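You operate a simulated robot arm through the tools that you are given. There is no shell and no other tool. Be economical: measure what you need, move in short steps, check, and stop when the job is done.

Carry out the task below with a simulated robot arm. There is one attempt and no reset: what you move stays moved.

JOB
Brush the white wheel rest clean, then push it in and lock it.
Fine: in to its stop; put the brush back, free the thumb screw for the push, then lower the shield; the grinder stays off.

Only the result counts: the job must be done as asked and must still hold three seconds after the hand-in. Knocking over, shifting, dropping, spilling or breaking anything else fails it.

ROBOT AND FRAMES
A 6-joint arm with a two-finger parallel gripper, fixed in place. Base frame: the origin is at the foot of the arm, x ahead of it, y to its left, z up. Lengths are in mm, angles in rad, forces in N, time in s.
With the tool pointing down near the work surface it reaches from about 100 to 820 mm from the base axis. Its first joint turns from -2.007 to 2.007 rad. Payload 4.2 kg.
Tool frame: the origin (TCP) lies between the finger pads and is the grasp point; the fingertips stand 23 mm ahead of it; z points along the fingers, y is the line along which they close. The gripper opens to 94 mm. The fingers are 38 mm wide and 10 mm thick; the gripper's body (54 by 96 mm) begins 39 mm behind the TCP.
Orientation is that of the tool frame in the base frame, as a unit quaternion [x, y, z, w]. With the fingers straight down and closing along the base's y, the tool's x points along the base's -x, its y along +y and its z along -z.

CONTROLS
- The arm moves only by the tool arm_command. Its argument "plan" is a list that holds one entry, the list of rows, each a list of 6 numbers: the shift along the tool's x, y, z in mm, then the turn, a rotation vector about the tool's x, y, z in rad. In form: [[[tx, ty, tz, rx, ry, rz], ...]]. A call has 1 to 10 rows; each row shifts and turns the commanded pose from where the row before left it, along the tool's axes as they then stand. "claw" is the opening, from 0 (shut) to 1 (fully open), set as the call begins (left out, the last holds). Rows are played at 5 a second. More than 50 mm and 0.15 rad between two rows, or a gripper value outside its range, and nothing of the call is played. Where a pose cannot be reached the arm comes as near as it can. A force on the tool above 50 N (or 10 N above the force at the start of the call, whichever is more), or a blocked arm, ends the call early, and 0.2 s more pass. Each finger travels about 108 mm/s and halts on what it meets, pressing with about 31 N; the grip force reading is that of the motor and also rises with nothing between the fingers. The clock runs only during rows and for 0.2 s after the last one: add rows that do not move to give the fingers time. The reply holds the time, the measured pose of the TCP, the force on the tool along the base axes, the opening and the grip force, in the units named above and with some noise.
- Cameras (640 x 400 px; columns grow to the right, rows downward): "scene" is fixed at [37, -656.9, 1588.7]; the picture's right is [0.68, -0.73, 0.00], its down [-0.39, -0.36, -0.85] and it looks along [0.62, 0.58, -0.53] (base axes); focal length 329 px, centre (320, 200). "wrist" rides on the gripper at [86, 16, -74] in the tool frame; the picture's right is [-0.18, 0.98, 0.00], its down [-0.58, -0.11, -0.81] and it looks along [-0.79, -0.15, 0.59] (tool axes); focal length 243 px, centre (320, 200). There is no depth. A picture from a camera that has moved, and an enlarged one, comes with that camera's place and axes in the base frame and with its lens. The place of the scene camera against the robot may be out by one fixed shift of up to 25 mm in any direction.
- grab_frame(camera): a new picture of that camera. No time passes.
- slide_trunk(by): slides the trunk up (or, below 0, down) by that many mm; the arm rides with it, the base frame stays. It gives what a move gives, with no picture.
- enlarge(camera, box): a new picture of the part [left, top, right, bottom] of that camera's present view, enlarged. No time passes.
- finish_job(): hands the job in; it is judged then, once.

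Work in short steps. Places have to be worked out from the pictures, the camera data and where the tool is seen: move nearer, look again, correct. Check each grasp and each placing, and mend what went wrong. You have 120 turns and 68 pictures in all, those below and enlarged ones among them. Open the gripper and draw the arm clear of the work before you hand the job in, unless the task says otherwise; then end with one line.

The tools are called after "Emit:" by a JSON object that holds its "api" and its "payload". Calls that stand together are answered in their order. arm_command: Moves the arm, as the interface text tells. Its arguments: {"type":"object","properties":{"plan":{"type":"array"},"claw":{"type":"number"}},"required":["plan"]} The other tools are called the same way: slide_trunk (by) slides the trunk up or down; grab_frame (camera) takes a picture; enlarge (camera, box) takes an enlarged picture of a part of a camera's view; finish_job () hands the job in.

At the start:

```text
time_s: 0.0
tcp_pos: [467.6, -380.2, 1337.1]
ee_rot: [-0.001, 1.0, 0.0, 0.0]
force: [-1.0, 0.2, -0.7]
opening: 93.9
grip_force: 0.1
trunk travel left (down, up): [-900.0, 90.0]
```

scene: 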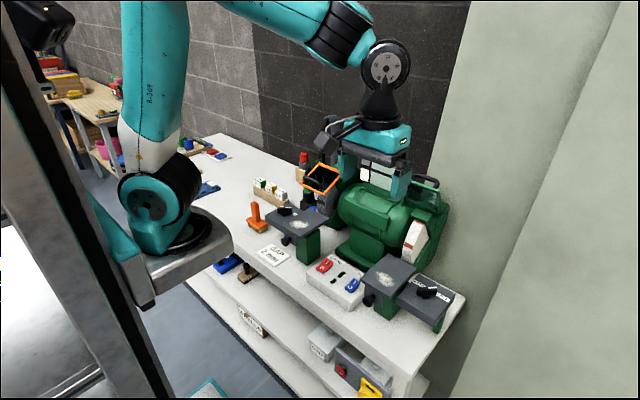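
wrist: 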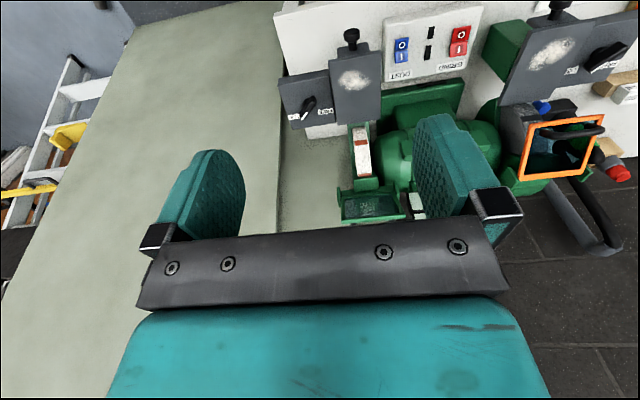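

I start by enlarging the scene around the grinder to identify the parts.

Emit:
{"api": "enlarge", "payload": {"camera": "scene", "box": [300, 160, 480, 340]}}

Emit:
{"api": "enlarge", "payload": {"camera": "scene", "box": [230, 130, 390, 290]}}

Emit:
{"api": "enlarge", "payload": {"camera": "wrist", "box": [260, 0, 640, 230]}}

```text
2.22 times, centred on (390, 250) of scene
camera zoom: at [37.0, -656.9, 1588.7], right [0.68, -0.73, 0.0], down [-0.39, -0.36, -0.85], along [0.62, 0.58, -0.53], focal length 730 px, centre (164, 89)
```

zoom: 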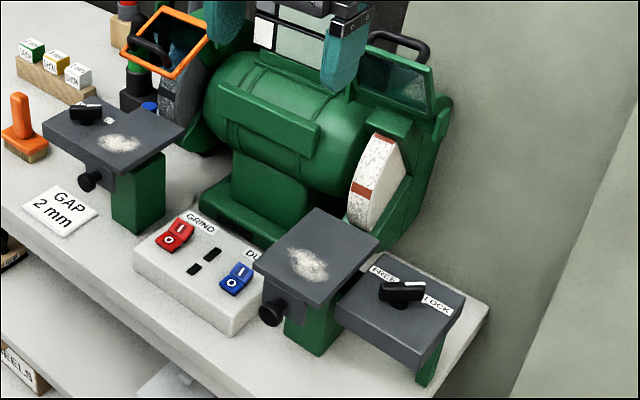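

```text
2.50 times, centred on (310, 210) of scene
camera zoom: at [37.0, -656.9, 1588.7], right [0.68, -0.73, 0.0], down [-0.39, -0.36, -0.85], along [0.62, 0.58, -0.53], focal length 822 px, centre (345, 175)
```

zoom: 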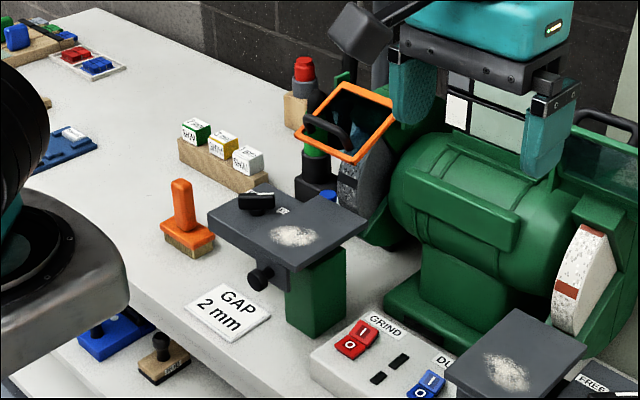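

```text
1.68 times, centred on (450, 115) of wrist
camera zoom: at [381.6, -363.5, 1410.5], right [0.18, 0.98, 0.0], down [0.58, -0.11, 0.81], along [0.79, -0.15, -0.59], focal length 409 px, centre (101, 343)
```

zoom: 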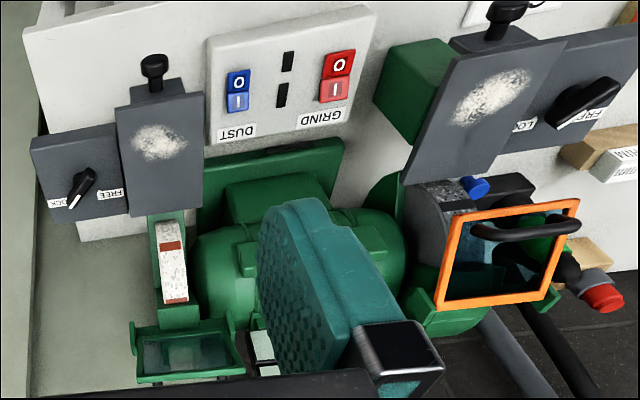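

The white wheel is on the right (low y). Its rest is near (677,-327,~900), with a FREE/LOCK knob beside it. The brush is the orange-handled one at the left. I lower the hand to get a closer view of the right rest.

Emit:
{"api": "arm_command", "payload": {"plan": [[[0, 0, 45, 0, 0, 0], [0, 0, 45, 0, 0, 0], [0, 0, 45, 0, 0, 0], [0, 0, 45, 0, 0, 0], [0, 0, 0, 0, 0, 0]]]}}

Emit:
{"api": "grab_frame", "payload": {"camera": "wrist"}}

```text
time_s: 1.2
tcp_pos: [469.7, -379.2, 1156.9]
ee_rot: [0.001, 1.0, 0.0, 0.0]
force: [0.5, 0.5, -0.7]
opening: 93.9
grip_force: 0.1
trunk travel left (down, up): [-900.0, 90.0]
```

```text
62 pictures are left
camera wrist: at [382.3, -363.3, 1229.7], right [0.18, 0.98, 0.0], down [0.58, -0.11, 0.81], along [0.79, -0.15, -0.59], focal length 243 px, centre (320, 200)
```

wrist: 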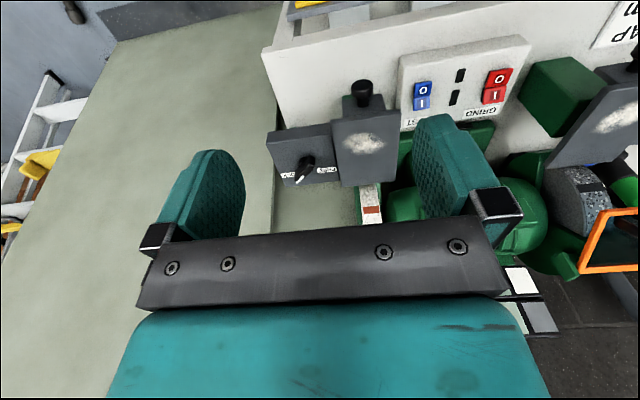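

Triangulating the two wrist views puts the plate centre near (632,-342,946). I enlarge the knob and rest area.

Emit:
{"api": "enlarge", "payload": {"camera": "wrist", "box": [255, 70, 415, 230]}}

Emit:
{"api": "enlarge", "payload": {"camera": "scene", "box": [350, 230, 470, 350]}}

```text
2.50 times, centred on (335, 150) of wrist
camera zoom: at [382.3, -363.3, 1229.7], right [0.18, 0.98, 0.0], down [0.58, -0.11, 0.81], along [0.79, -0.15, -0.59], focal length 606 px, centre (282, 325)
```

zoom: 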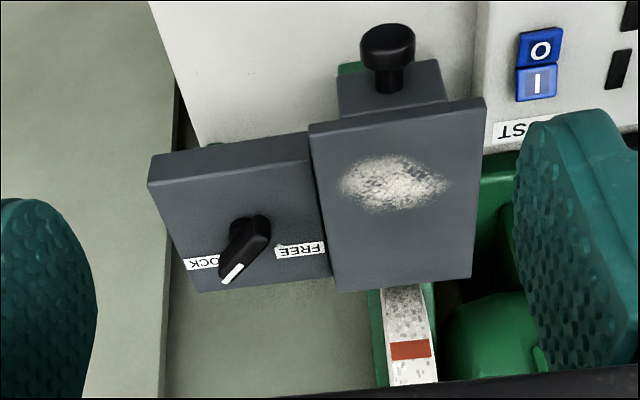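

```text
3.33 times, centred on (410, 290) of scene
camera zoom: at [37.0, -656.9, 1588.7], right [0.68, -0.73, 0.0], down [-0.39, -0.36, -0.85], along [0.62, 0.58, -0.53], focal length 1096 px, centre (20, -100)
```

zoom: 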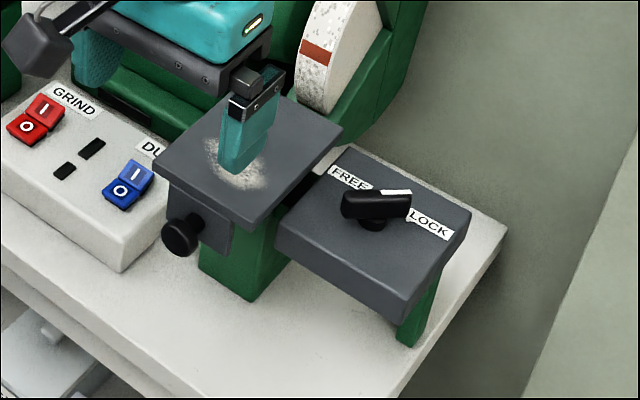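

The pointer's white tip sits at the LOCK side, so FREE is a counter-clockwise turn seen from above. First the brush: I swing left to look at it.

Emit:
{"api": "arm_command", "payload": {"plan": [[[5, 49, 0, 0, 0, 0], [5, 49, 0, 0, 0, 0], [5, 49, 0, 0, 0, 0], [5, 49, 0, 0, 0, 0], [5, 49, 0, 0, 0, 0], [5, 49, 0, 0, 0, 0], [5, 49, 0, 0, 0, 0], [5, 49, 0, 0, 0, 0], [5, 49, 0, 0, 0, 0], [5, 49, 0, 0, 0, 0]]]}}

Emit:
{"api": "arm_command", "payload": {"plan": [[[0, 49, 0, 0, 0, 0], [0, 49, 0, 0, 0, 0], [0, 49, 20, 0, 0, 0], [0, 0, 20, 0, 0, 0], [0, 0, 0, 0, 0, 0]]]}}

Emit:
{"api": "grab_frame", "payload": {"camera": "wrist"}}

```text
time_s: 3.4
tcp_pos: [469.8, 95.9, 1162.5]
ee_rot: [0.001, 1.0, 0.0, 0.0]
force: [0.3, 0.2, -0.6]
opening: 93.9
grip_force: 0.0
out of reach, approached as far as the arm can: row 4, 5, 6
trunk travel left (down, up): [-900.0, 90.0]
```

```text
refused: row 3 steps farther than a row can; nothing moved
```

```text
59 pictures are left
camera wrist: at [382.5, 112.4, 1235.9], right [0.19, 0.98, 0.0], down [0.58, -0.11, 0.81], along [0.79, -0.15, -0.59], focal length 243 px, centre (320, 200)
```

wrist: 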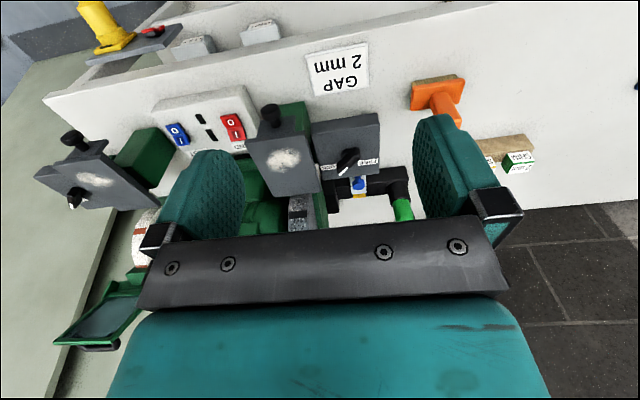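

The brush base is near (675,283,800), with an upright handle. I move nearer to view it.

Emit:
{"api": "arm_command", "payload": {"plan": [[[0, 45, 10, 0, 0, 0], [0, 45, 10, 0, 0, 0], [0, 45, 10, 0, 0, 0], [0, 25, 40, 0, 0, 0], [0, 0, 45, 0, 0, 0], [0, 0, 0, 0, 0, 0]]]}}

Emit:
{"api": "grab_frame", "payload": {"camera": "wrist"}}

```text
time_s: 4.8
tcp_pos: [468.1, 259.8, 1047.4]
ee_rot: [0.0, 1.0, -0.001, -0.001]
force: [-0.6, 0.0, -0.5]
opening: 94.1
grip_force: 0.0
trunk travel left (down, up): [-900.0, 90.0]
```

```text
58 pictures are left
camera wrist: at [380.6, 276.8, 1121.3], right [0.18, 0.98, 0.0], down [0.58, -0.11, 0.81], along [0.79, -0.15, -0.59], focal length 243 px, centre (320, 200)
```

wrist: 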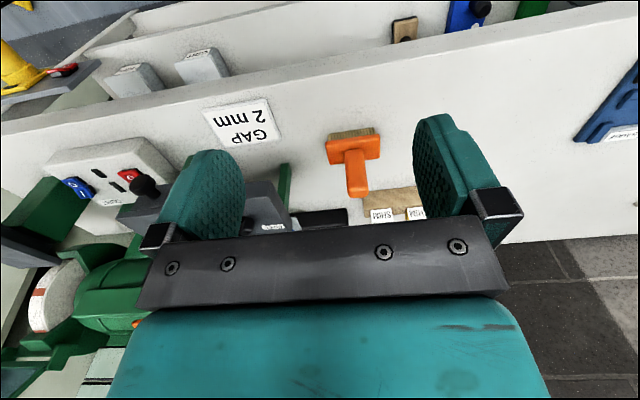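

The handle is upright at about (668,279), with its top near z 898. I move above it and check again before descending.

Emit:
{"api": "arm_command", "payload": {"plan": [[[-45, 5, 0, 0, 0, 0], [-45, 5, 0, 0, 0, 0], [-45, 5, 0, 0, 0, 0], [-45, 4, 0, 0, 0, 0], [-18, 0, 40, 0, 0, 0], [0, 0, 0, 0, 0, 0]]]}}

Emit:
{"api": "grab_frame", "payload": {"camera": "wrist"}}

```text
time_s: 6.2
tcp_pos: [671.1, 279.3, 1007.8]
ee_rot: [0.001, 1.0, -0.001, 0.0]
force: [-0.5, 0.5, 0.4]
opening: 94.1
grip_force: 0.2
trunk travel left (down, up): [-900.0, 90.0]
```

```text
57 pictures are left
camera wrist: at [584.0, 294.9, 1081.3], right [0.18, 0.98, 0.0], down [0.58, -0.11, 0.81], along [0.79, -0.15, -0.59], focal length 243 px, centre (320, 200)
```

wrist: 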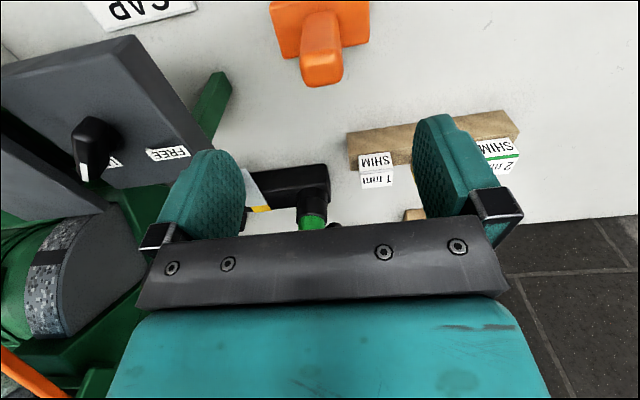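

The handle top computes to (671,280), right under the TCP. I descend to z≈872.

Emit:
{"api": "arm_command", "payload": {"plan": [[[0, 0, 45, 0, 0, 0], [0, 0, 45, 0, 0, 0], [0, 0, 30, 0, 0, 0], [0, 0, 15, 0, 0, 0], [0, 0, 0, 0, 0, 0]]]}}

Emit:
{"api": "arm_command", "payload": {"plan": [[[0, 0, 0, 0, 0, 0], [0, 0, 0, 0, 0, 0], [0, 0, 0, 0, 0, 0], [0, 0, 0, 0, 0, 0]]], "claw": 0}}

Emit:
{"api": "grab_frame", "payload": {"camera": "wrist"}}

Emit:
{"api": "enlarge", "payload": {"camera": "scene", "box": [210, 130, 330, 290]}}

```text
time_s: 7.4
tcp_pos: [668.1, 278.8, 872.8]
ee_rot: [0.0, 1.0, 0.0, 0.0]
force: [-0.2, -0.4, -0.1]
opening: 94.1
grip_force: 0.0
trunk travel left (down, up): [-900.0, 90.0]
```

```text
time_s: 8.4
tcp_pos: [668.0, 278.8, 872.4]
ee_rot: [0.0, 1.0, 0.001, 0.0]
force: [0.9, 0.2, 0.3]
opening: 31.7
grip_force: 31.1
trunk travel left (down, up): [-900.0, 90.0]
```

```text
56 pictures are left
camera wrist: at [581.0, 294.8, 946.9], right [0.18, 0.98, 0.0], down [0.58, -0.11, 0.81], along [0.79, -0.15, -0.59], focal length 243 px, centre (320, 200)
```

wrist: 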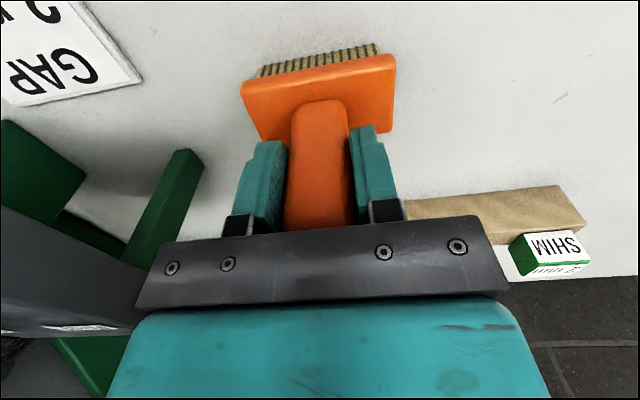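

```text
2.50 times, centred on (270, 210) of scene
camera zoom: at [37.0, -656.9, 1588.7], right [0.68, -0.73, 0.0], down [-0.39, -0.36, -0.85], along [0.62, 0.58, -0.53], focal length 822 px, centre (445, 175)
```

zoom: 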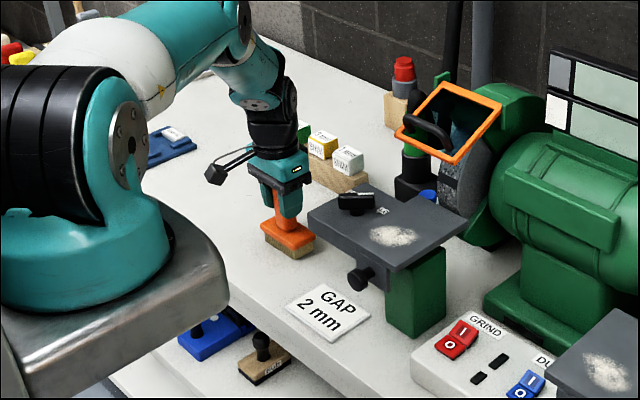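

The brush is firmly held (31.7 mm). I lift it and travel in front of the rests toward the right.

Emit:
{"api": "arm_command", "payload": {"plan": [[[0, 0, -20, 0, 0, 0], [0, 0, -45, 0, 0, 0], [0, 0, -45, 0, 0, 0], [20, 0, -40, 0, 0, 0], [40, 0, -25, 0, 0, 0], [40, 0, -25, 0, 0, 0], [38, 0, -15, 0, 0, 0], [0, 0, 0, 0, 0, 0]]]}}

Emit:
{"api": "arm_command", "payload": {"plan": [[[0, -40, 0, 0, 0, 0], [0, -45, 0, 0, 0, 0], [0, -45, 0, 0, 0, 0], [0, -45, 0, 0, 0, 0], [0, -45, 0, 0, 0, 0], [0, -45, 0, 0, 0, 0], [0, -45, 0, 0, 0, 0], [0, 0, 0, 0, 0, 0]]]}}

```text
time_s: 10.2
tcp_pos: [529.1, 279.8, 1091.8]
ee_rot: [0.0, 1.0, 0.0, 0.0]
force: [0.4, -1.1, -0.9]
opening: 31.8
grip_force: 30.9
trunk travel left (down, up): [-900.0, 90.0]
```

```text
time_s: 12.0
tcp_pos: [527.4, -32.3, 1085.4]
ee_rot: [0.0, 1.0, 0.0, 0.0]
force: [0.4, -0.1, -1.6]
opening: 31.8
grip_force: 30.5
trunk travel left (down, up): [-900.0, 90.0]
```

The brush is still held. I continue to y≈-342.

Emit:
{"api": "arm_command", "payload": {"plan": [[[0, -45, 0, 0, 0, 0], [0, -45, 0, 0, 0, 0], [0, -45, 0, 0, 0, 0], [0, -45, 0, 0, 0, 0], [0, -45, 0, 0, 0, 0], [0, -45, 0, 0, 0, 0], [0, -40, 0, 0, 0, 0], [0, 0, 0, 0, 0, 0]]]}}

Emit:
{"api": "grab_frame", "payload": {"camera": "wrist"}}

```text
time_s: 13.8
tcp_pos: [530.2, -342.6, 1087.6]
ee_rot: [0.0, 1.0, 0.0, 0.0]
force: [-0.1, -0.1, -1.6]
opening: 31.8
grip_force: 30.6
trunk travel left (down, up): [-900.0, 90.0]
```

```text
54 pictures are left
camera wrist: at [442.3, -325.9, 1161.4], right [0.18, 0.98, 0.0], down [0.58, -0.11, 0.81], along [0.79, -0.15, -0.59], focal length 243 px, centre (320, 200)
```

wrist: 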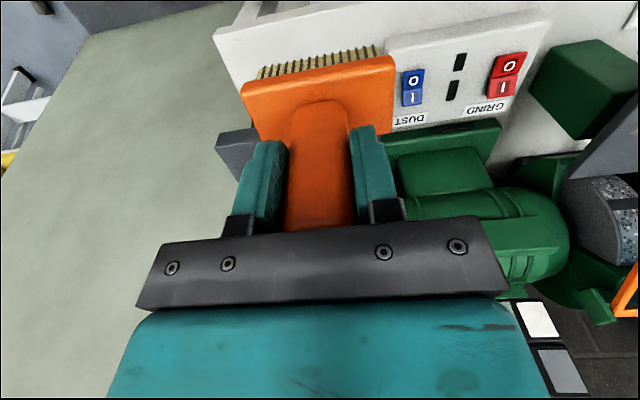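

Plate spans about x 588–728 and y -389…-292. The dust is at x 612–656, y -377…-307, centred at (634,-342). I go over it and descend gently.

Emit:
{"api": "arm_command", "payload": {"plan": [[[-40, 0, 0, 0, 0, 0], [-42, 0, 0, 0, 0, 0], [0, 0, 25, 0, 0, 0], [0, 0, 12, 0, 0, 0], [0, 0, 0, 0, 0, 0]]]}}

Emit:
{"api": "arm_command", "payload": {"plan": [[[0, 0, 4, 0, 0, 0], [0, 0, 4, 0, 0, 0], [0, 0, 0, 0, 0, 0]]]}}

Emit:
{"api": "enlarge", "payload": {"camera": "scene", "box": [350, 200, 470, 320]}}

```text
time_s: 15.0
tcp_pos: [612.6, -342.8, 1051.1]
ee_rot: [0.0, 1.0, 0.0, 0.0]
force: [0.4, 0.4, -1.2]
opening: 31.7
grip_force: 31.2
trunk travel left (down, up): [-900.0, 90.0]
```

```text
time_s: 15.8
tcp_pos: [611.3, -342.9, 1043.5]
ee_rot: [-0.001, 1.0, 0.0, 0.0]
force: [-1.1, 1.1, 1.3]
opening: 31.9
grip_force: 30.5
trunk travel left (down, up): [-900.0, 90.0]
```

```text
3.33 times, centred on (410, 260) of scene
camera zoom: at [37.0, -656.9, 1588.7], right [0.68, -0.73, 0.0], down [-0.39, -0.36, -0.85], along [0.62, 0.58, -0.53], focal length 1096 px, centre (20, 0)
```

zoom: 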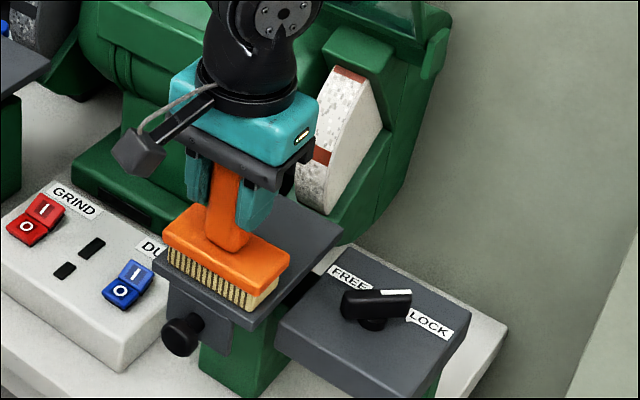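

The bristles are just about on the plate. I press down 2 mm at a time until there is contact.

Emit:
{"api": "arm_command", "payload": {"plan": [[[0, 0, 2, 0, 0, 0], [0, 0, 0, 0, 0, 0]]]}}

Emit:
{"api": "arm_command", "payload": {"plan": [[[0, 0, 2, 0, 0, 0], [0, 0, 0, 0, 0, 0]]]}}

```text
time_s: 16.4
tcp_pos: [609.9, -341.4, 1042.9]
ee_rot: [0.001, 1.0, -0.001, 0.001]
force: [-1.1, 1.9, 18.8]
opening: 31.9
grip_force: 31.3
trunk travel left (down, up): [-900.0, 90.0]
```

```text
time_s: 17.0
tcp_pos: [611.0, -342.2, 1040.3]
ee_rot: [0.0, 1.0, -0.001, 0.0]
force: [2.5, -1.7, 21.9]
opening: 31.6
grip_force: 31.5
trunk travel left (down, up): [-900.0, 90.0]
```

Contact is at about z 1042 with ~20 N. I ease off slightly and sweep in x.

Emit:
{"api": "arm_command", "payload": {"plan": [[[0, 0, -2, 0, 0, 0], [-15, 0, 0, 0, 0, 0], [-15, 0, 0, 0, 0, 0], [-15, 0, 0, 0, 0, 0], [-10, 0, 0, 0, 0, 0], [15, 0, 0, 0, 0, 0], [15, 0, 0, 0, 0, 0], [15, 0, 0, 0, 0, 0], [15, 0, 0, 0, 0, 0], [0, 0, 0, 0, 0, 0]]]}}

Emit:
{"api": "enlarge", "payload": {"camera": "scene", "box": [350, 200, 470, 320]}}

```text
time_s: 19.2
tcp_pos: [603.5, -341.7, 1040.9]
ee_rot: [0.0, 1.0, 0.0, 0.0]
force: [0.6, -0.5, 5.9]
opening: 31.7
grip_force: 30.9
trunk travel left (down, up): [-900.0, 90.0]
```

```text
3.33 times, centred on (410, 260) of scene
camera zoom: at [37.0, -656.9, 1588.7], right [0.68, -0.73, 0.0], down [-0.39, -0.36, -0.85], along [0.62, 0.58, -0.53], focal length 1096 px, centre (20, 0)
```

zoom: 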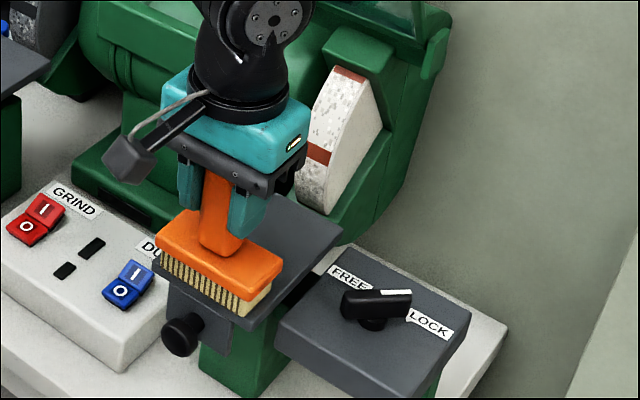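

The plate ahead of the brush looks clean. I do two more passes with slight y offsets, then lift to inspect.

Emit:
{"api": "arm_command", "payload": {"plan": [[[-15, 5, 0, 0, 0, 0], [-18, 3, 0, 0, 0, 0], [-18, 0, 0, 0, 0, 0], [-14, 0, 0, 0, 0, 0], [15, -8, 0, 0, 0, 0], [18, -8, 0, 0, 0, 0], [18, 0, 0, 0, 0, 0], [12, 0, 0, 0, 0, 0], [0, 0, 0, 0, 0, 0]]]}}

Emit:
{"api": "arm_command", "payload": {"plan": [[[-15, 8, 0, 0, 0, 0], [-18, 0, 0, 0, 0, 0], [-18, 0, 0, 0, 0, 0], [-12, 0, 0, 0, 0, 0], [0, 0, -20, 0, 0, 0], [0, 0, -40, 0, 0, 0], [45, 0, -10, 0, 0, 0], [45, 0, 0, 0, 0, 0], [45, 0, 0, 0, 0, 0], [0, 0, 0, 0, 0, 0]]]}}

Emit:
{"api": "enlarge", "payload": {"camera": "scene", "box": [350, 230, 470, 350]}}

```text
time_s: 21.2
tcp_pos: [608.9, -352.1, 1040.7]
ee_rot: [0.0, 1.0, 0.0, 0.001]
force: [5.0, 1.5, 15.6]
opening: 31.9
grip_force: 31.1
trunk travel left (down, up): [-900.0, 90.0]
```

```text
time_s: 23.4
tcp_pos: [537.4, -341.8, 1107.2]
ee_rot: [0.0, 1.0, 0.0, 0.0]
force: [0.2, 0.6, -2.2]
opening: 31.7
grip_force: 30.9
trunk travel left (down, up): [-900.0, 90.0]
```

```text
3.33 times, centred on (410, 290) of scene
camera zoom: at [37.0, -656.9, 1588.7], right [0.68, -0.73, 0.0], down [-0.39, -0.36, -0.85], along [0.62, 0.58, -0.53], focal length 1096 px, centre (20, -100)
```

zoom: 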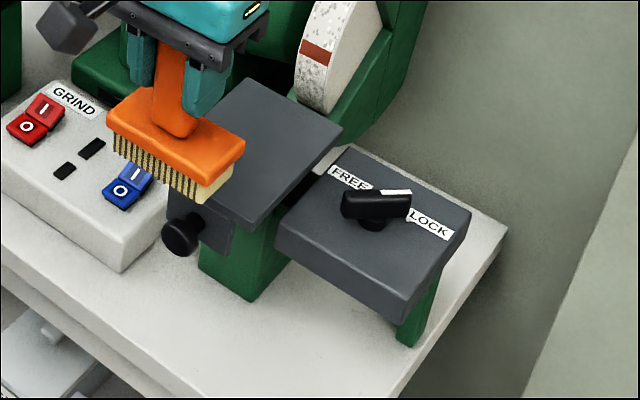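

The visible part is clean. I move the brush sideways toward its place and check the rest of the plate.

Emit:
{"api": "arm_command", "payload": {"plan": [[[0, 45, 0, 0, 0, 0], [0, 45, 0, 0, 0, 0], [0, 45, 0, 0, 0, 0], [0, 45, 0, 0, 0, 0], [0, 45, 0, 0, 0, 0], [0, 45, 0, 0, 0, 0], [0, 45, 0, 0, 0, 0], [0, 0, 0, 0, 0, 0]]]}}

Emit:
{"api": "enlarge", "payload": {"camera": "scene", "box": [350, 230, 470, 350]}}

```text
time_s: 25.2
tcp_pos: [531.7, -28.7, 1109.6]
ee_rot: [0.001, 1.0, 0.001, 0.0]
force: [0.3, -0.6, -0.1]
opening: 31.8
grip_force: 30.9
trunk travel left (down, up): [-900.0, 90.0]
```

```text
3.33 times, centred on (410, 290) of scene
camera zoom: at [37.0, -656.9, 1588.7], right [0.68, -0.73, 0.0], down [-0.39, -0.36, -0.85], along [0.62, 0.58, -0.53], focal length 1096 px, centre (20, -100)
```

zoom: 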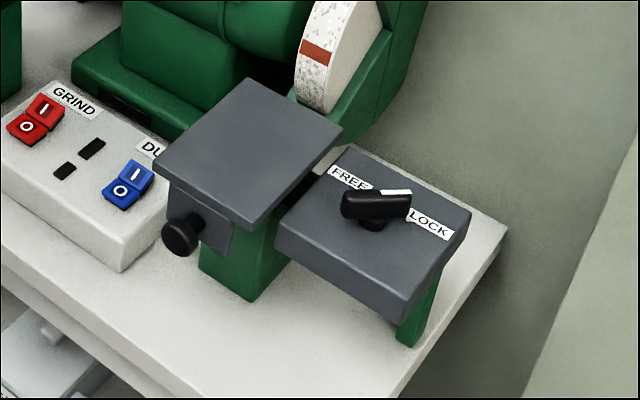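

The plate is fully clean. I return the brush to (668,279).

Emit:
{"api": "arm_command", "payload": {"plan": [[[0, 45, 0, 0, 0, 0], [0, 45, 0, 0, 0, 0], [0, 45, 0, 0, 0, 0], [0, 45, 0, 0, 0, 0], [0, 45, 0, 0, 0, 0], [0, 45, 0, 0, 0, 0], [0, 37.5, 0, 0, 0, 0], [0, 0, 0, 0, 0, 0]]]}}

Emit:
{"api": "arm_command", "payload": {"plan": [[[-45, 0, 0, 0, 0, 0], [-45, 0, 0, 0, 0, 0], [-46, 0, 0, 0, 0, 0], [0, 0, 45, 0, 0, 0], [0, 0, 45, 0, 0, 0], [0, 0, 45, 0, 0, 0], [0, 0, 45, 0, 0, 0], [0, 0, 35, 0, 0, 0], [0, 0, 0, 0, 0, 0]]]}}

```text
time_s: 27.0
tcp_pos: [535.8, 281.5, 1111.9]
ee_rot: [0.0, 1.0, 0.0, 0.0]
force: [0.7, -0.5, -1.8]
opening: 31.6
grip_force: 31.0
trunk travel left (down, up): [-900.0, 90.0]
```

```text
time_s: 29.0
tcp_pos: [672.8, 280.9, 898.8]
ee_rot: [-0.001, 1.0, 0.0, 0.0]
force: [0.3, -0.3, -0.9]
opening: 31.5
grip_force: 30.8
trunk travel left (down, up): [-900.0, 90.0]
```

I correct by a few mm and lower gently to first contact.

Emit:
{"api": "arm_command", "payload": {"plan": [[[4.5, -2, 12, 0, 0, 0], [0, 0, 9, 0, 0, 0], [0, 0, 0, 0, 0, 0]]]}}

Emit:
{"api": "arm_command", "payload": {"plan": [[[0, 0, 2, 0, 0, 0], [0, 0, 1.5, 0, 0, 0], [0, 0, 0, 0, 0, 0]]]}}

```text
time_s: 29.8
tcp_pos: [667.0, 276.3, 876.2]
ee_rot: [0.0, 1.0, 0.001, 0.0]
force: [0.2, -0.8, -0.6]
opening: 31.6
grip_force: 31.0
trunk travel left (down, up): [-900.0, 90.0]
```

```text
time_s: 30.6
tcp_pos: [666.7, 277.6, 872.6]
ee_rot: [0.001, 1.0, -0.001, 0.0]
force: [-0.3, -0.7, -2.0]
opening: 31.6
grip_force: 31.2
trunk travel left (down, up): [-900.0, 90.0]
```

No contact force yet, so I take a couple more small steps.

Emit:
{"api": "arm_command", "payload": {"plan": [[[-0.5, 1, 1.5, 0, 0, 0], [0, 0, 0, 0, 0, 0]]]}}

Emit:
{"api": "arm_command", "payload": {"plan": [[[0, 0, 1, 0, 0, 0], [0, 0, 0, 0, 0, 0]]]}}

```text
time_s: 31.2
tcp_pos: [667.3, 278.3, 870.9]
ee_rot: [0.001, 1.0, 0.0, 0.0]
force: [-0.1, 0.6, -1.0]
opening: 31.9
grip_force: 31.2
trunk travel left (down, up): [-900.0, 90.0]
```

```text
time_s: 31.8
tcp_pos: [668.5, 278.2, 870.5]
ee_rot: [0.001, 1.0, -0.001, 0.001]
force: [-1.2, -2.5, 8.2]
opening: 31.6
grip_force: 30.9
trunk travel left (down, up): [-900.0, 90.0]
```

It touches down at 870.5. I release the brush, lift straight up and check.

Emit:
{"api": "arm_command", "payload": {"plan": [[[0, 0, 0, 0, 0, 0], [0, 0, 0, 0, 0, 0], [0, 0, 0, 0, 0, 0], [0, 0, -20, 0, 0, 0], [0, 0, -45, 0, 0, 0], [0, 0, -45, 0, 0, 0], [0, 0, -45, 0, 0, 0], [40, 0, -25, 0, 0, 0], [0, 0, 0, 0, 0, 0]]], "claw": 1}}

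Emit:
{"api": "enlarge", "payload": {"camera": "scene", "box": [210, 130, 330, 290]}}

```text
time_s: 33.8
tcp_pos: [630.1, 279.6, 1047.7]
ee_rot: [0.001, 1.0, 0.001, 0.0]
force: [0.0, -0.6, -0.4]
opening: 93.9
grip_force: 0.1
trunk travel left (down, up): [-900.0, 90.0]
```

```text
2.50 times, centred on (270, 210) of scene
camera zoom: at [37.0, -656.9, 1588.7], right [0.68, -0.73, 0.0], down [-0.39, -0.36, -0.85], along [0.62, 0.58, -0.53], focal length 822 px, centre (445, 175)
```

zoom: 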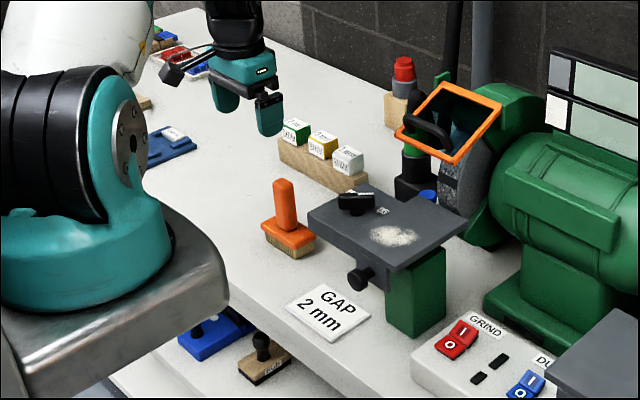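

The brush is back standing in its place. I travel to the thumb screw to inspect it from close up.

Emit:
{"api": "arm_command", "payload": {"plan": [[[45, 0, -30, 0, 0, 0], [45, 0, -30, 0, 0, 0], [10, -45, 0, 0, 0, 0], [0, -45, 0, 0, 0, 0], [0, -45, 0, 0, 0, 0], [0, -45, 0, 0, 0, 0], [0, -45, 0, 0, 0, 0], [0, -45, 0, 0, 0, 0], [0, -45, 0, 0, 0, 0], [0, -45, 0, 0, 0, 0]]]}}

Emit:
{"api": "arm_command", "payload": {"plan": [[[0, -45, 0, 0, 0, 0], [0, -45, 0, 0, 0, 0], [0, -45, 0, 0, 0, 0], [0, -45, 0, 0, 0, 0], [0, -45, 0, 0, 0, 0], [0, -45, 0, 0, 0, 0], [0, -45, 0, 0, 0, 0], [0, -35, 20, 0, 0, 0], [0, 0, 0, 0, 0, 0]]]}}

Emit:
{"api": "grab_frame", "payload": {"camera": "wrist"}}

```text
refused: row 1 steps farther than a row can; nothing moved
```

```text
time_s: 35.8
tcp_pos: [626.6, -71.7, 1027.2]
ee_rot: [0.0, 1.0, 0.0, 0.0]
force: [0.0, 0.2, -0.5]
opening: 94.2
grip_force: 0.1
trunk travel left (down, up): [-900.0, 90.0]
```

```text
48 pictures are left
camera wrist: at [540.2, -55.4, 1101.2], right [0.18, 0.98, 0.0], down [0.58, -0.11, 0.81], along [0.79, -0.15, -0.59], focal length 243 px, centre (320, 200)
```

wrist: 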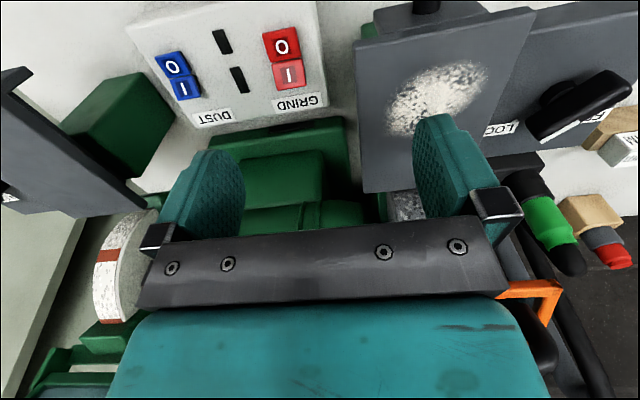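

The first call was refused (step too long), and the second passed safely over the left rest. I back off from here and continue to the right in separate steps.

Emit:
{"api": "arm_command", "payload": {"plan": [[[35, 0, -30, 0, 0, 0], [35, 0, -25, 0, 0, 0], [0, -45, 0, 0, 0, 0], [0, -45, 0, 0, 0, 0], [0, -45, 0, 0, 0, 0], [0, -45, 0, 0, 0, 0], [0, -45, 0, 0, 0, 0], [0, -45, 0, 0, 0, 0], [0, -45, 0, 0, 0, 0], [0, -45, 0, 0, 0, 0]]]}}

Emit:
{"api": "grab_frame", "payload": {"camera": "wrist"}}

```text
time_s: 38.0
tcp_pos: [559.3, -429.0, 1081.7]
ee_rot: [0.0, 1.0, 0.0, 0.0]
force: [-0.4, 0.2, 0.3]
opening: 94.0
grip_force: 0.2
trunk travel left (down, up): [-900.0, 90.0]
```

```text
47 pictures are left
camera wrist: at [471.9, -412.6, 1156.5], right [0.18, 0.98, 0.0], down [0.58, -0.11, 0.81], along [0.79, -0.15, -0.59], focal length 243 px, centre (320, 200)
```

wrist: 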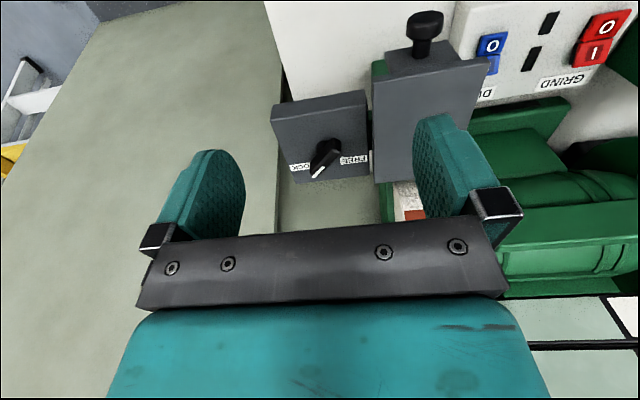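

I enlarge the knob.

Emit:
{"api": "enlarge", "payload": {"camera": "wrist", "box": [270, 80, 400, 200]}}

```text
3.33 times, centred on (335, 140) of wrist
camera zoom: at [471.9, -412.6, 1156.5], right [0.18, 0.98, 0.0], down [0.58, -0.11, 0.81], along [0.79, -0.15, -0.59], focal length 809 px, centre (270, 400)
```

zoom: 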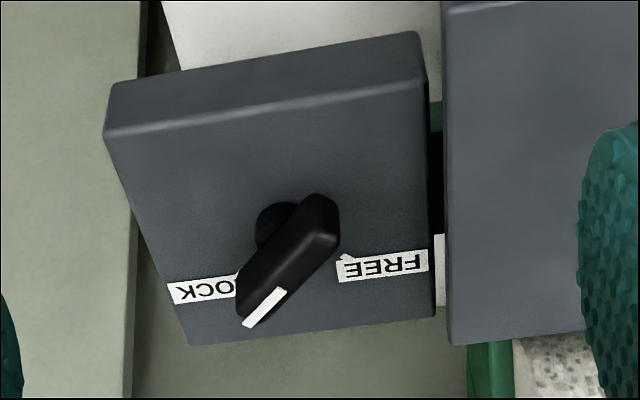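

Side plate top is at z≈940. The knob bar centre is near (650,-441), pointer about -35° (LOCK). I move over it, narrow the gripper and look from above.

Emit:
{"api": "arm_command", "payload": {"plan": [[[-45, -5, 0, 0, 0, 0], [-46, -7, 0, 0, 0, 0], [0, 0, 20, 0, 0, 0], [0, 0, 0, 0, 0, 0], [0, 0, 0, 0, 0, 0]]], "claw": 0.45}}

Emit:
{"api": "enlarge", "payload": {"camera": "wrist", "box": [220, 0, 420, 150]}}

```text
time_s: 39.2
tcp_pos: [647.8, -442.4, 1063.8]
ee_rot: [0.0, 1.0, 0.0, 0.0]
force: [1.0, 0.4, 0.1]
opening: 42.2
grip_force: 0.1
trunk travel left (down, up): [-900.0, 90.0]
```

```text
2.67 times, centred on (320, 75) of wrist
camera zoom: at [561.4, -425.2, 1137.1], right [0.18, 0.98, 0.0], down [0.58, -0.11, 0.81], along [0.79, -0.15, -0.59], focal length 647 px, centre (320, 533)
```

zoom: 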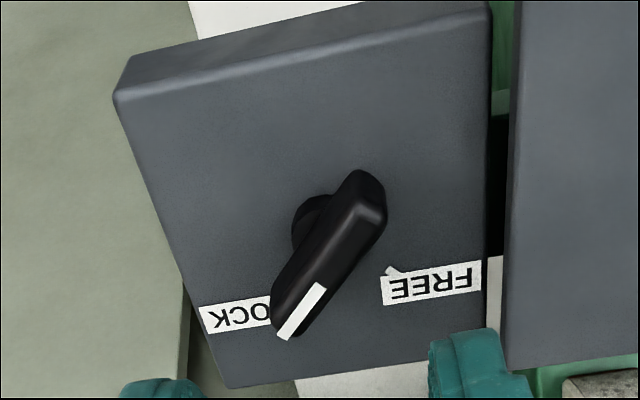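

Pivot is at about (661,-443) and the bar lies at -35°. I centre over it, rotate the gripper to straddle the bar and lower partway.

Emit:
{"api": "arm_command", "payload": {"plan": [[[-13, -0.5, 0, 0, 0, 0.15], [0, 0, 0, 0, 0, 0.15], [0, 0, 0, 0, 0, 0.15], [0, 0, 0, 0, 0, 0.15], [0, 0, 30, 0, 0, 0.01], [0, 0, 30, 0, 0, 0], [0, 0, 0, 0, 0, 0]]]}}

Emit:
{"api": "grab_frame", "payload": {"camera": "wrist"}}

Emit:
{"api": "enlarge", "payload": {"camera": "scene", "box": [350, 200, 470, 320]}}

```text
time_s: 40.8
tcp_pos: [663.5, -444.4, 1002.7]
ee_rot: [0.301, 0.954, 0.0, 0.0]
force: [0.4, 0.0, 0.0]
opening: 42.3
grip_force: 0.0
trunk travel left (down, up): [-900.0, 90.0]
```

```text
44 pictures are left
camera wrist: at [601.6, -380.9, 1077.8], right [0.71, 0.7, 0.0], down [0.41, -0.42, 0.81], along [0.56, -0.58, -0.59], focal length 243 px, centre (320, 200)
```

wrist: 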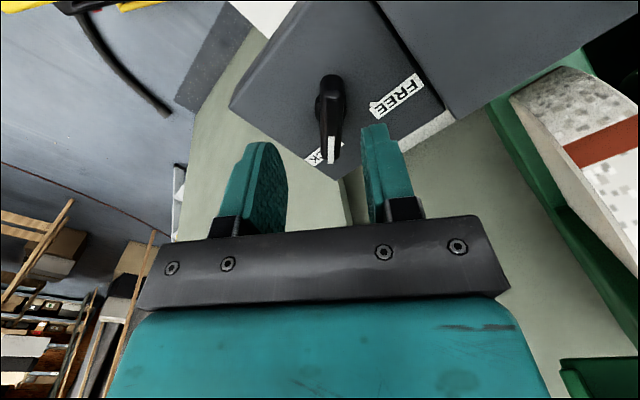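

```text
3.33 times, centred on (410, 260) of scene
camera zoom: at [37.0, -656.9, 1588.7], right [0.68, -0.73, 0.0], down [-0.39, -0.36, -0.85], along [0.62, 0.58, -0.53], focal length 1096 px, centre (20, 0)
```

zoom: 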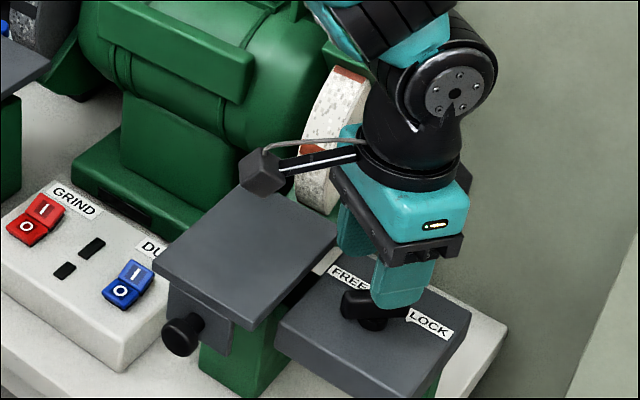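

From this closer view the bar is ~8 mm toward tool +y and lies at about -44°. I adjust position and yaw, then look again.

Emit:
{"api": "arm_command", "payload": {"plan": [[[8, 7, 0, 0, 0, 0], [0, 0, 0, 0, 0, 0.14], [0, 0, 0, 0, 0, 0]]]}}

Emit:
{"api": "enlarge", "payload": {"camera": "wrist", "box": [220, 40, 420, 240]}}

```text
time_s: 41.6
tcp_pos: [659.3, -433.5, 1004.8]
ee_rot: [0.367, 0.93, 0.0, 0.0]
force: [0.5, -0.7, 0.5]
opening: 42.6
grip_force: 0.1
trunk travel left (down, up): [-900.0, 90.0]
```

```text
2.00 times, centred on (320, 140) of wrist
camera zoom: at [606.7, -362.7, 1078.2], right [0.81, 0.59, 0.0], down [0.35, -0.48, 0.81], along [0.48, -0.65, -0.59], focal length 485 px, centre (320, 320)
```

zoom: 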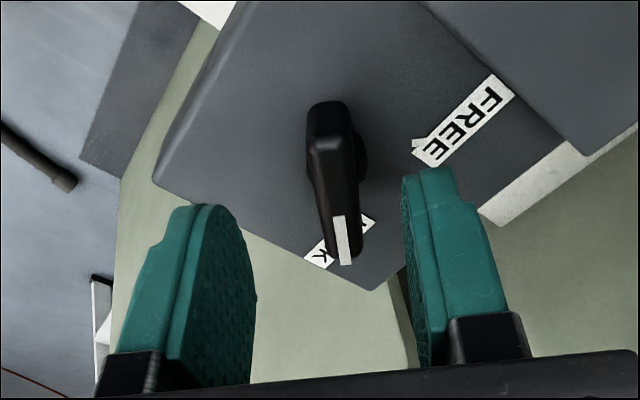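

The bar is now aligned within ~3° and sits about (-9,+3) from the TCP in tool axes. I correct and descend to z≈970.

Emit:
{"api": "arm_command", "payload": {"plan": [[[-9, 3, 0, 0, 0, 0], [0, 0, 15, 0, 0, 0], [0, 0, 10, 0, 0, 0], [0, 0, 8, 0, 0, 0], [0, 0, 0, 0, 0, 0]]]}}

Emit:
{"api": "grab_frame", "payload": {"camera": "wrist"}}

Emit:
{"api": "enlarge", "payload": {"camera": "scene", "box": [370, 230, 460, 320]}}

```text
time_s: 42.8
tcp_pos: [667.1, -439.2, 973.1]
ee_rot: [0.367, 0.93, 0.0, 0.0]
force: [-0.2, 0.0, -0.2]
opening: 42.3
grip_force: 0.0
trunk travel left (down, up): [-900.0, 90.0]
```

```text
41 pictures are left
camera wrist: at [614.9, -367.7, 1046.3], right [0.8, 0.59, 0.0], down [0.35, -0.48, 0.81], along [0.48, -0.65, -0.59], focal length 243 px, centre (320, 200)
```

wrist: 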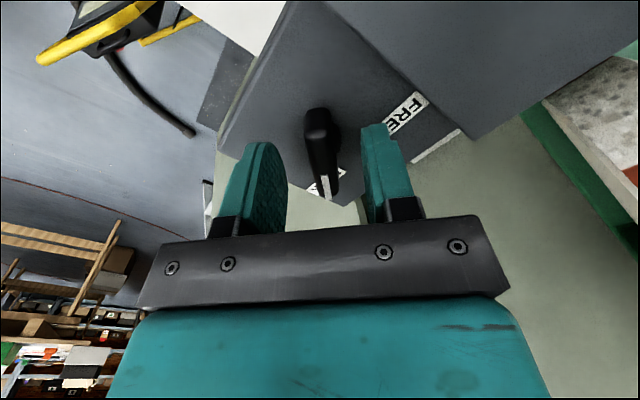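

```text
4.44 times, centred on (415, 275) of scene
camera zoom: at [37.0, -656.9, 1588.7], right [0.68, -0.73, 0.0], down [-0.39, -0.36, -0.85], along [0.62, 0.58, -0.53], focal length 1461 px, centre (-102, -133)
```

zoom: 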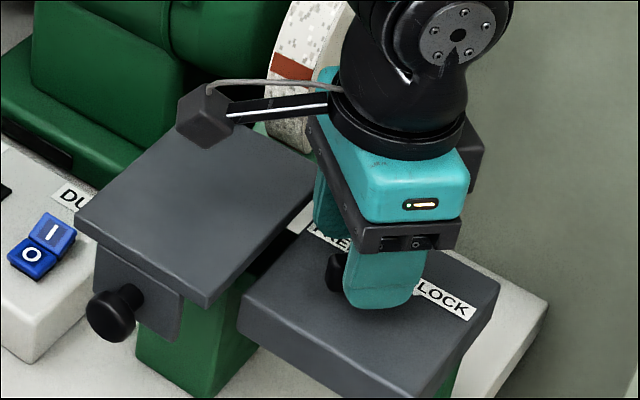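

The bar is centred between the fingers. I go 4 mm lower and close.

Emit:
{"api": "arm_command", "payload": {"plan": [[[0, 0, 4, 0, 0, 0], [0, 0, 0, 0, 0, 0]]]}}

Emit:
{"api": "arm_command", "payload": {"plan": [[[0, 0, 0, 0, 0, 0], [0, 0, 0, 0, 0, 0], [0, 0, 0, 0, 0, 0]]], "claw": 0}}

Emit:
{"api": "grab_frame", "payload": {"camera": "wrist"}}

```text
time_s: 43.4
tcp_pos: [668.1, -438.1, 969.3]
ee_rot: [0.367, 0.93, 0.001, 0.0]
force: [0.4, -1.3, 0.3]
opening: 42.4
grip_force: 0.0
trunk travel left (down, up): [-900.0, 90.0]
```

```text
time_s: 44.2
tcp_pos: [667.7, -439.1, 968.9]
ee_rot: [0.366, 0.93, 0.0, 0.0]
force: [-1.6, -1.9, -2.0]
opening: 14.0
grip_force: 45.3
trunk travel left (down, up): [-900.0, 90.0]
```

```text
39 pictures are left
camera wrist: at [615.0, -367.3, 1042.3], right [0.81, 0.59, 0.0], down [0.35, -0.48, 0.81], along [0.48, -0.65, -0.59], focal length 243 px, centre (320, 200)
```

wrist: 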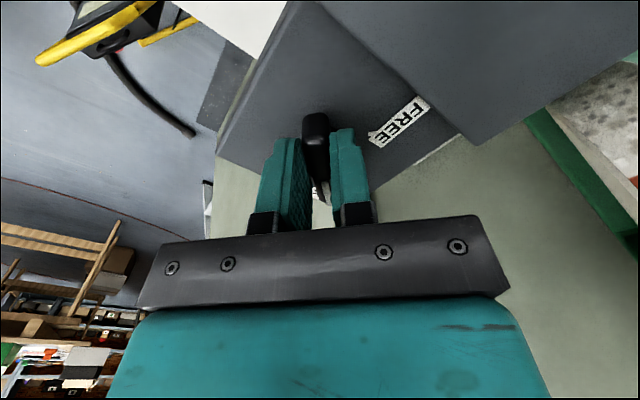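

I've gripped the bar (14 mm). I turn it counter-clockwise from above (tool z negative) in two stages.

Emit:
{"api": "arm_command", "payload": {"plan": [[[0, 0, 0, 0, 0, -0.12], [0, 0, 0, 0, 0, -0.12], [0, 0, 0, 0, 0, -0.12], [0, 0, 0, 0, 0, -0.12], [0, 0, 0, 0, 0, 0]]]}}

Emit:
{"api": "arm_command", "payload": {"plan": [[[0, 0, 0, 0, 0, -0.12], [0, 0, 0, 0, 0, -0.12], [0, 0, 0, 0, 0, -0.12], [0, 0, 0, 0, 0, -0.12], [0, 0, 0, 0, 0, -0.12], [0, 0, 0, 0, 0, -0.12], [0, 0, 0, 0, 0, 0]]]}}

Emit:
{"api": "grab_frame", "payload": {"camera": "wrist"}}

```text
time_s: 45.4
tcp_pos: [665.1, -443.7, 968.1]
ee_rot: [0.139, 0.99, -0.004, 0.0]
force: [-16.0, -34.9, 13.7]
opening: 13.9
grip_force: 45.2
trunk travel left (down, up): [-900.0, 90.0]
```

```text
time_s: 46.1
tcp_pos: [664.4, -444.1, 968.4]
ee_rot: [0.009, 1.0, -0.008, -0.002]
force: [-11.2, -17.7, 2.9]
opening: 14.0
grip_force: 45.0
trunk travel left (down, up): [-900.0, 90.0]
stopped in row 3: the force on the tool passed its limit (the readings are from after the stop); the commanded pose is now the measured one
```

```text
38 pictures are left
camera wrist: at [578.7, -425.7, 1042.2], right [0.2, 0.98, -0.02], down [0.58, -0.11, 0.81], along [0.79, -0.17, -0.59], focal length 243 px, centre (320, 200)
```

wrist: 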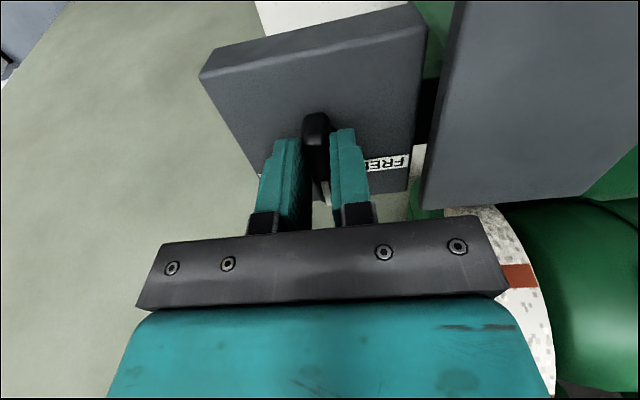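

It has turned about 42° so far. The drift shows the pivot is ~8 mm ahead along the bar (about 672,-444). I continue the turn with a matching sideways arc.

Emit:
{"api": "arm_command", "payload": {"plan": [[[-1, -1.5, 0, 0, 0, 0], [0, -1, 0, 0, 0, -0.12], [0, -1, 0, 0, 0, -0.12], [0, -1, 0, 0, 0, -0.12], [0, 0, 0, 0, 0, 0]]]}}

Emit:
{"api": "arm_command", "payload": {"plan": [[[0, -1, 0, 0, 0, -0.12], [0, -1, 0, 0, 0, -0.12], [0, -1, 0, 0, 0, -0.1], [0, 0, 0, 0, 0, 0]]]}}

Emit:
{"api": "grab_frame", "payload": {"camera": "wrist"}}

```text
time_s: 47.3
tcp_pos: [666.4, -448.1, 968.5]
ee_rot: [-0.173, 0.985, -0.006, -0.003]
force: [-26.0, -10.6, 5.2]
opening: 13.8
grip_force: 45.2
trunk travel left (down, up): [-900.0, 90.0]
```

```text
time_s: 48.3
tcp_pos: [668.0, -451.2, 967.5]
ee_rot: [-0.338, 0.941, -0.006, -0.002]
force: [-20.5, -11.5, 2.2]
opening: 13.7
grip_force: 45.2
trunk travel left (down, up): [-900.0, 90.0]
```

```text
37 pictures are left
camera wrist: at [590.2, -492.2, 1042.8], right [-0.48, 0.88, -0.01], down [0.52, 0.3, 0.8], along [0.71, 0.38, -0.6], focal length 243 px, centre (320, 200)
```

wrist: 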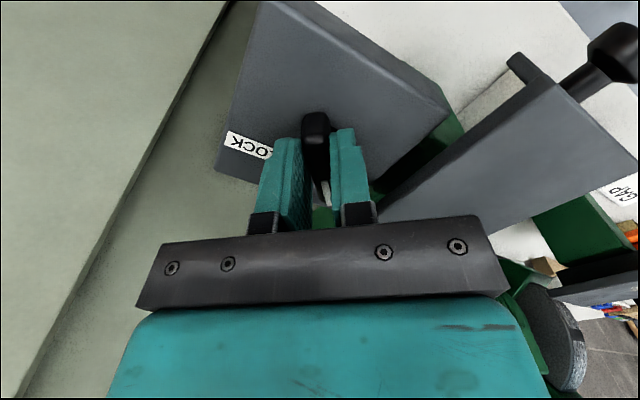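

Now at +39.5° and pointing at FREE. I turn a little further to reach about +46°, then release.

Emit:
{"api": "arm_command", "payload": {"plan": [[[1, -1, 0, 0, 0, -0.06], [0, -0.5, 0, 0, 0, -0.06], [0, 0, 0, 0, 0, 0]]]}}

Emit:
{"api": "arm_command", "payload": {"plan": [[[0, 0, 0, 0, 0, 0], [0, 0, 0, 0, 0, 0], [0, 0, -20, 0, 0, 0], [0, 0, -40, 0, 0, 0], [0, 0, -40, 0, 0, 0], [0, 0, 0, 0, 0, 0]]], "claw": 0.45}}

Emit:
{"api": "enlarge", "payload": {"camera": "wrist", "box": [220, 0, 420, 150]}}

```text
time_s: 49.1
tcp_pos: [668.4, -452.9, 967.5]
ee_rot: [-0.393, 0.92, -0.006, -0.003]
force: [-17.1, -10.8, 2.6]
opening: 13.6
grip_force: 44.4
trunk travel left (down, up): [-900.0, 90.0]
```

```text
time_s: 50.5
tcp_pos: [670.1, -450.9, 1068.9]
ee_rot: [-0.394, 0.919, -0.005, -0.003]
force: [-0.3, 0.2, -0.4]
opening: 42.5
grip_force: 0.0
trunk travel left (down, up): [-900.0, 90.0]
```

```text
2.67 times, centred on (320, 75) of wrist
camera zoom: at [599.0, -500.9, 1143.3], right [-0.58, 0.81, -0.01], down [0.48, 0.36, 0.8], along [0.65, 0.46, -0.6], focal length 647 px, centre (320, 533)
```

zoom: 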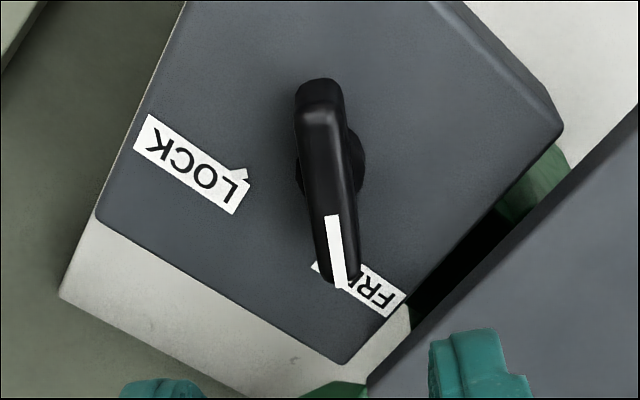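

The pointer now sits over the FREE mark. Next I straighten the wrist, close the fingers and back off in front of the rest's push knob.

Emit:
{"api": "arm_command", "payload": {"plan": [[[0, 0, 0, 0, 0, 0.14], [0, 0, 0, 0, 0, 0.14], [0, 0, 0, 0, 0, 0.14], [0, 0, 0, 0, 0, 0.14], [0, 0, 0, 0, 0, 0.14], [0, 0, 0, 0, 0, 0.11], [45, 20, 0, 0, 0, 0], [45, 20, 0, 0, 0, 0], [45, 20, 0, 0, 0, 0], [40, 20, 0, 0, 0, 0]]], "claw": 0}}

Emit:
{"api": "grab_frame", "payload": {"camera": "wrist"}}

```text
time_s: 52.7
tcp_pos: [492.2, -373.3, 1061.7]
ee_rot: [0.0, 1.0, -0.006, -0.001]
force: [1.1, -0.7, -0.1]
opening: 0.0
grip_force: 31.3
trunk travel left (down, up): [-900.0, 90.0]
```

```text
35 pictures are left
camera wrist: at [405.8, -355.6, 1135.4], right [0.18, 0.98, -0.01], down [0.58, -0.1, 0.81], along [0.79, -0.16, -0.59], focal length 243 px, centre (320, 200)
```

wrist: 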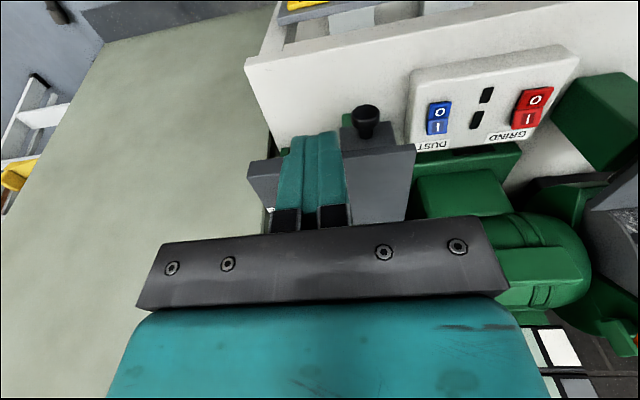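

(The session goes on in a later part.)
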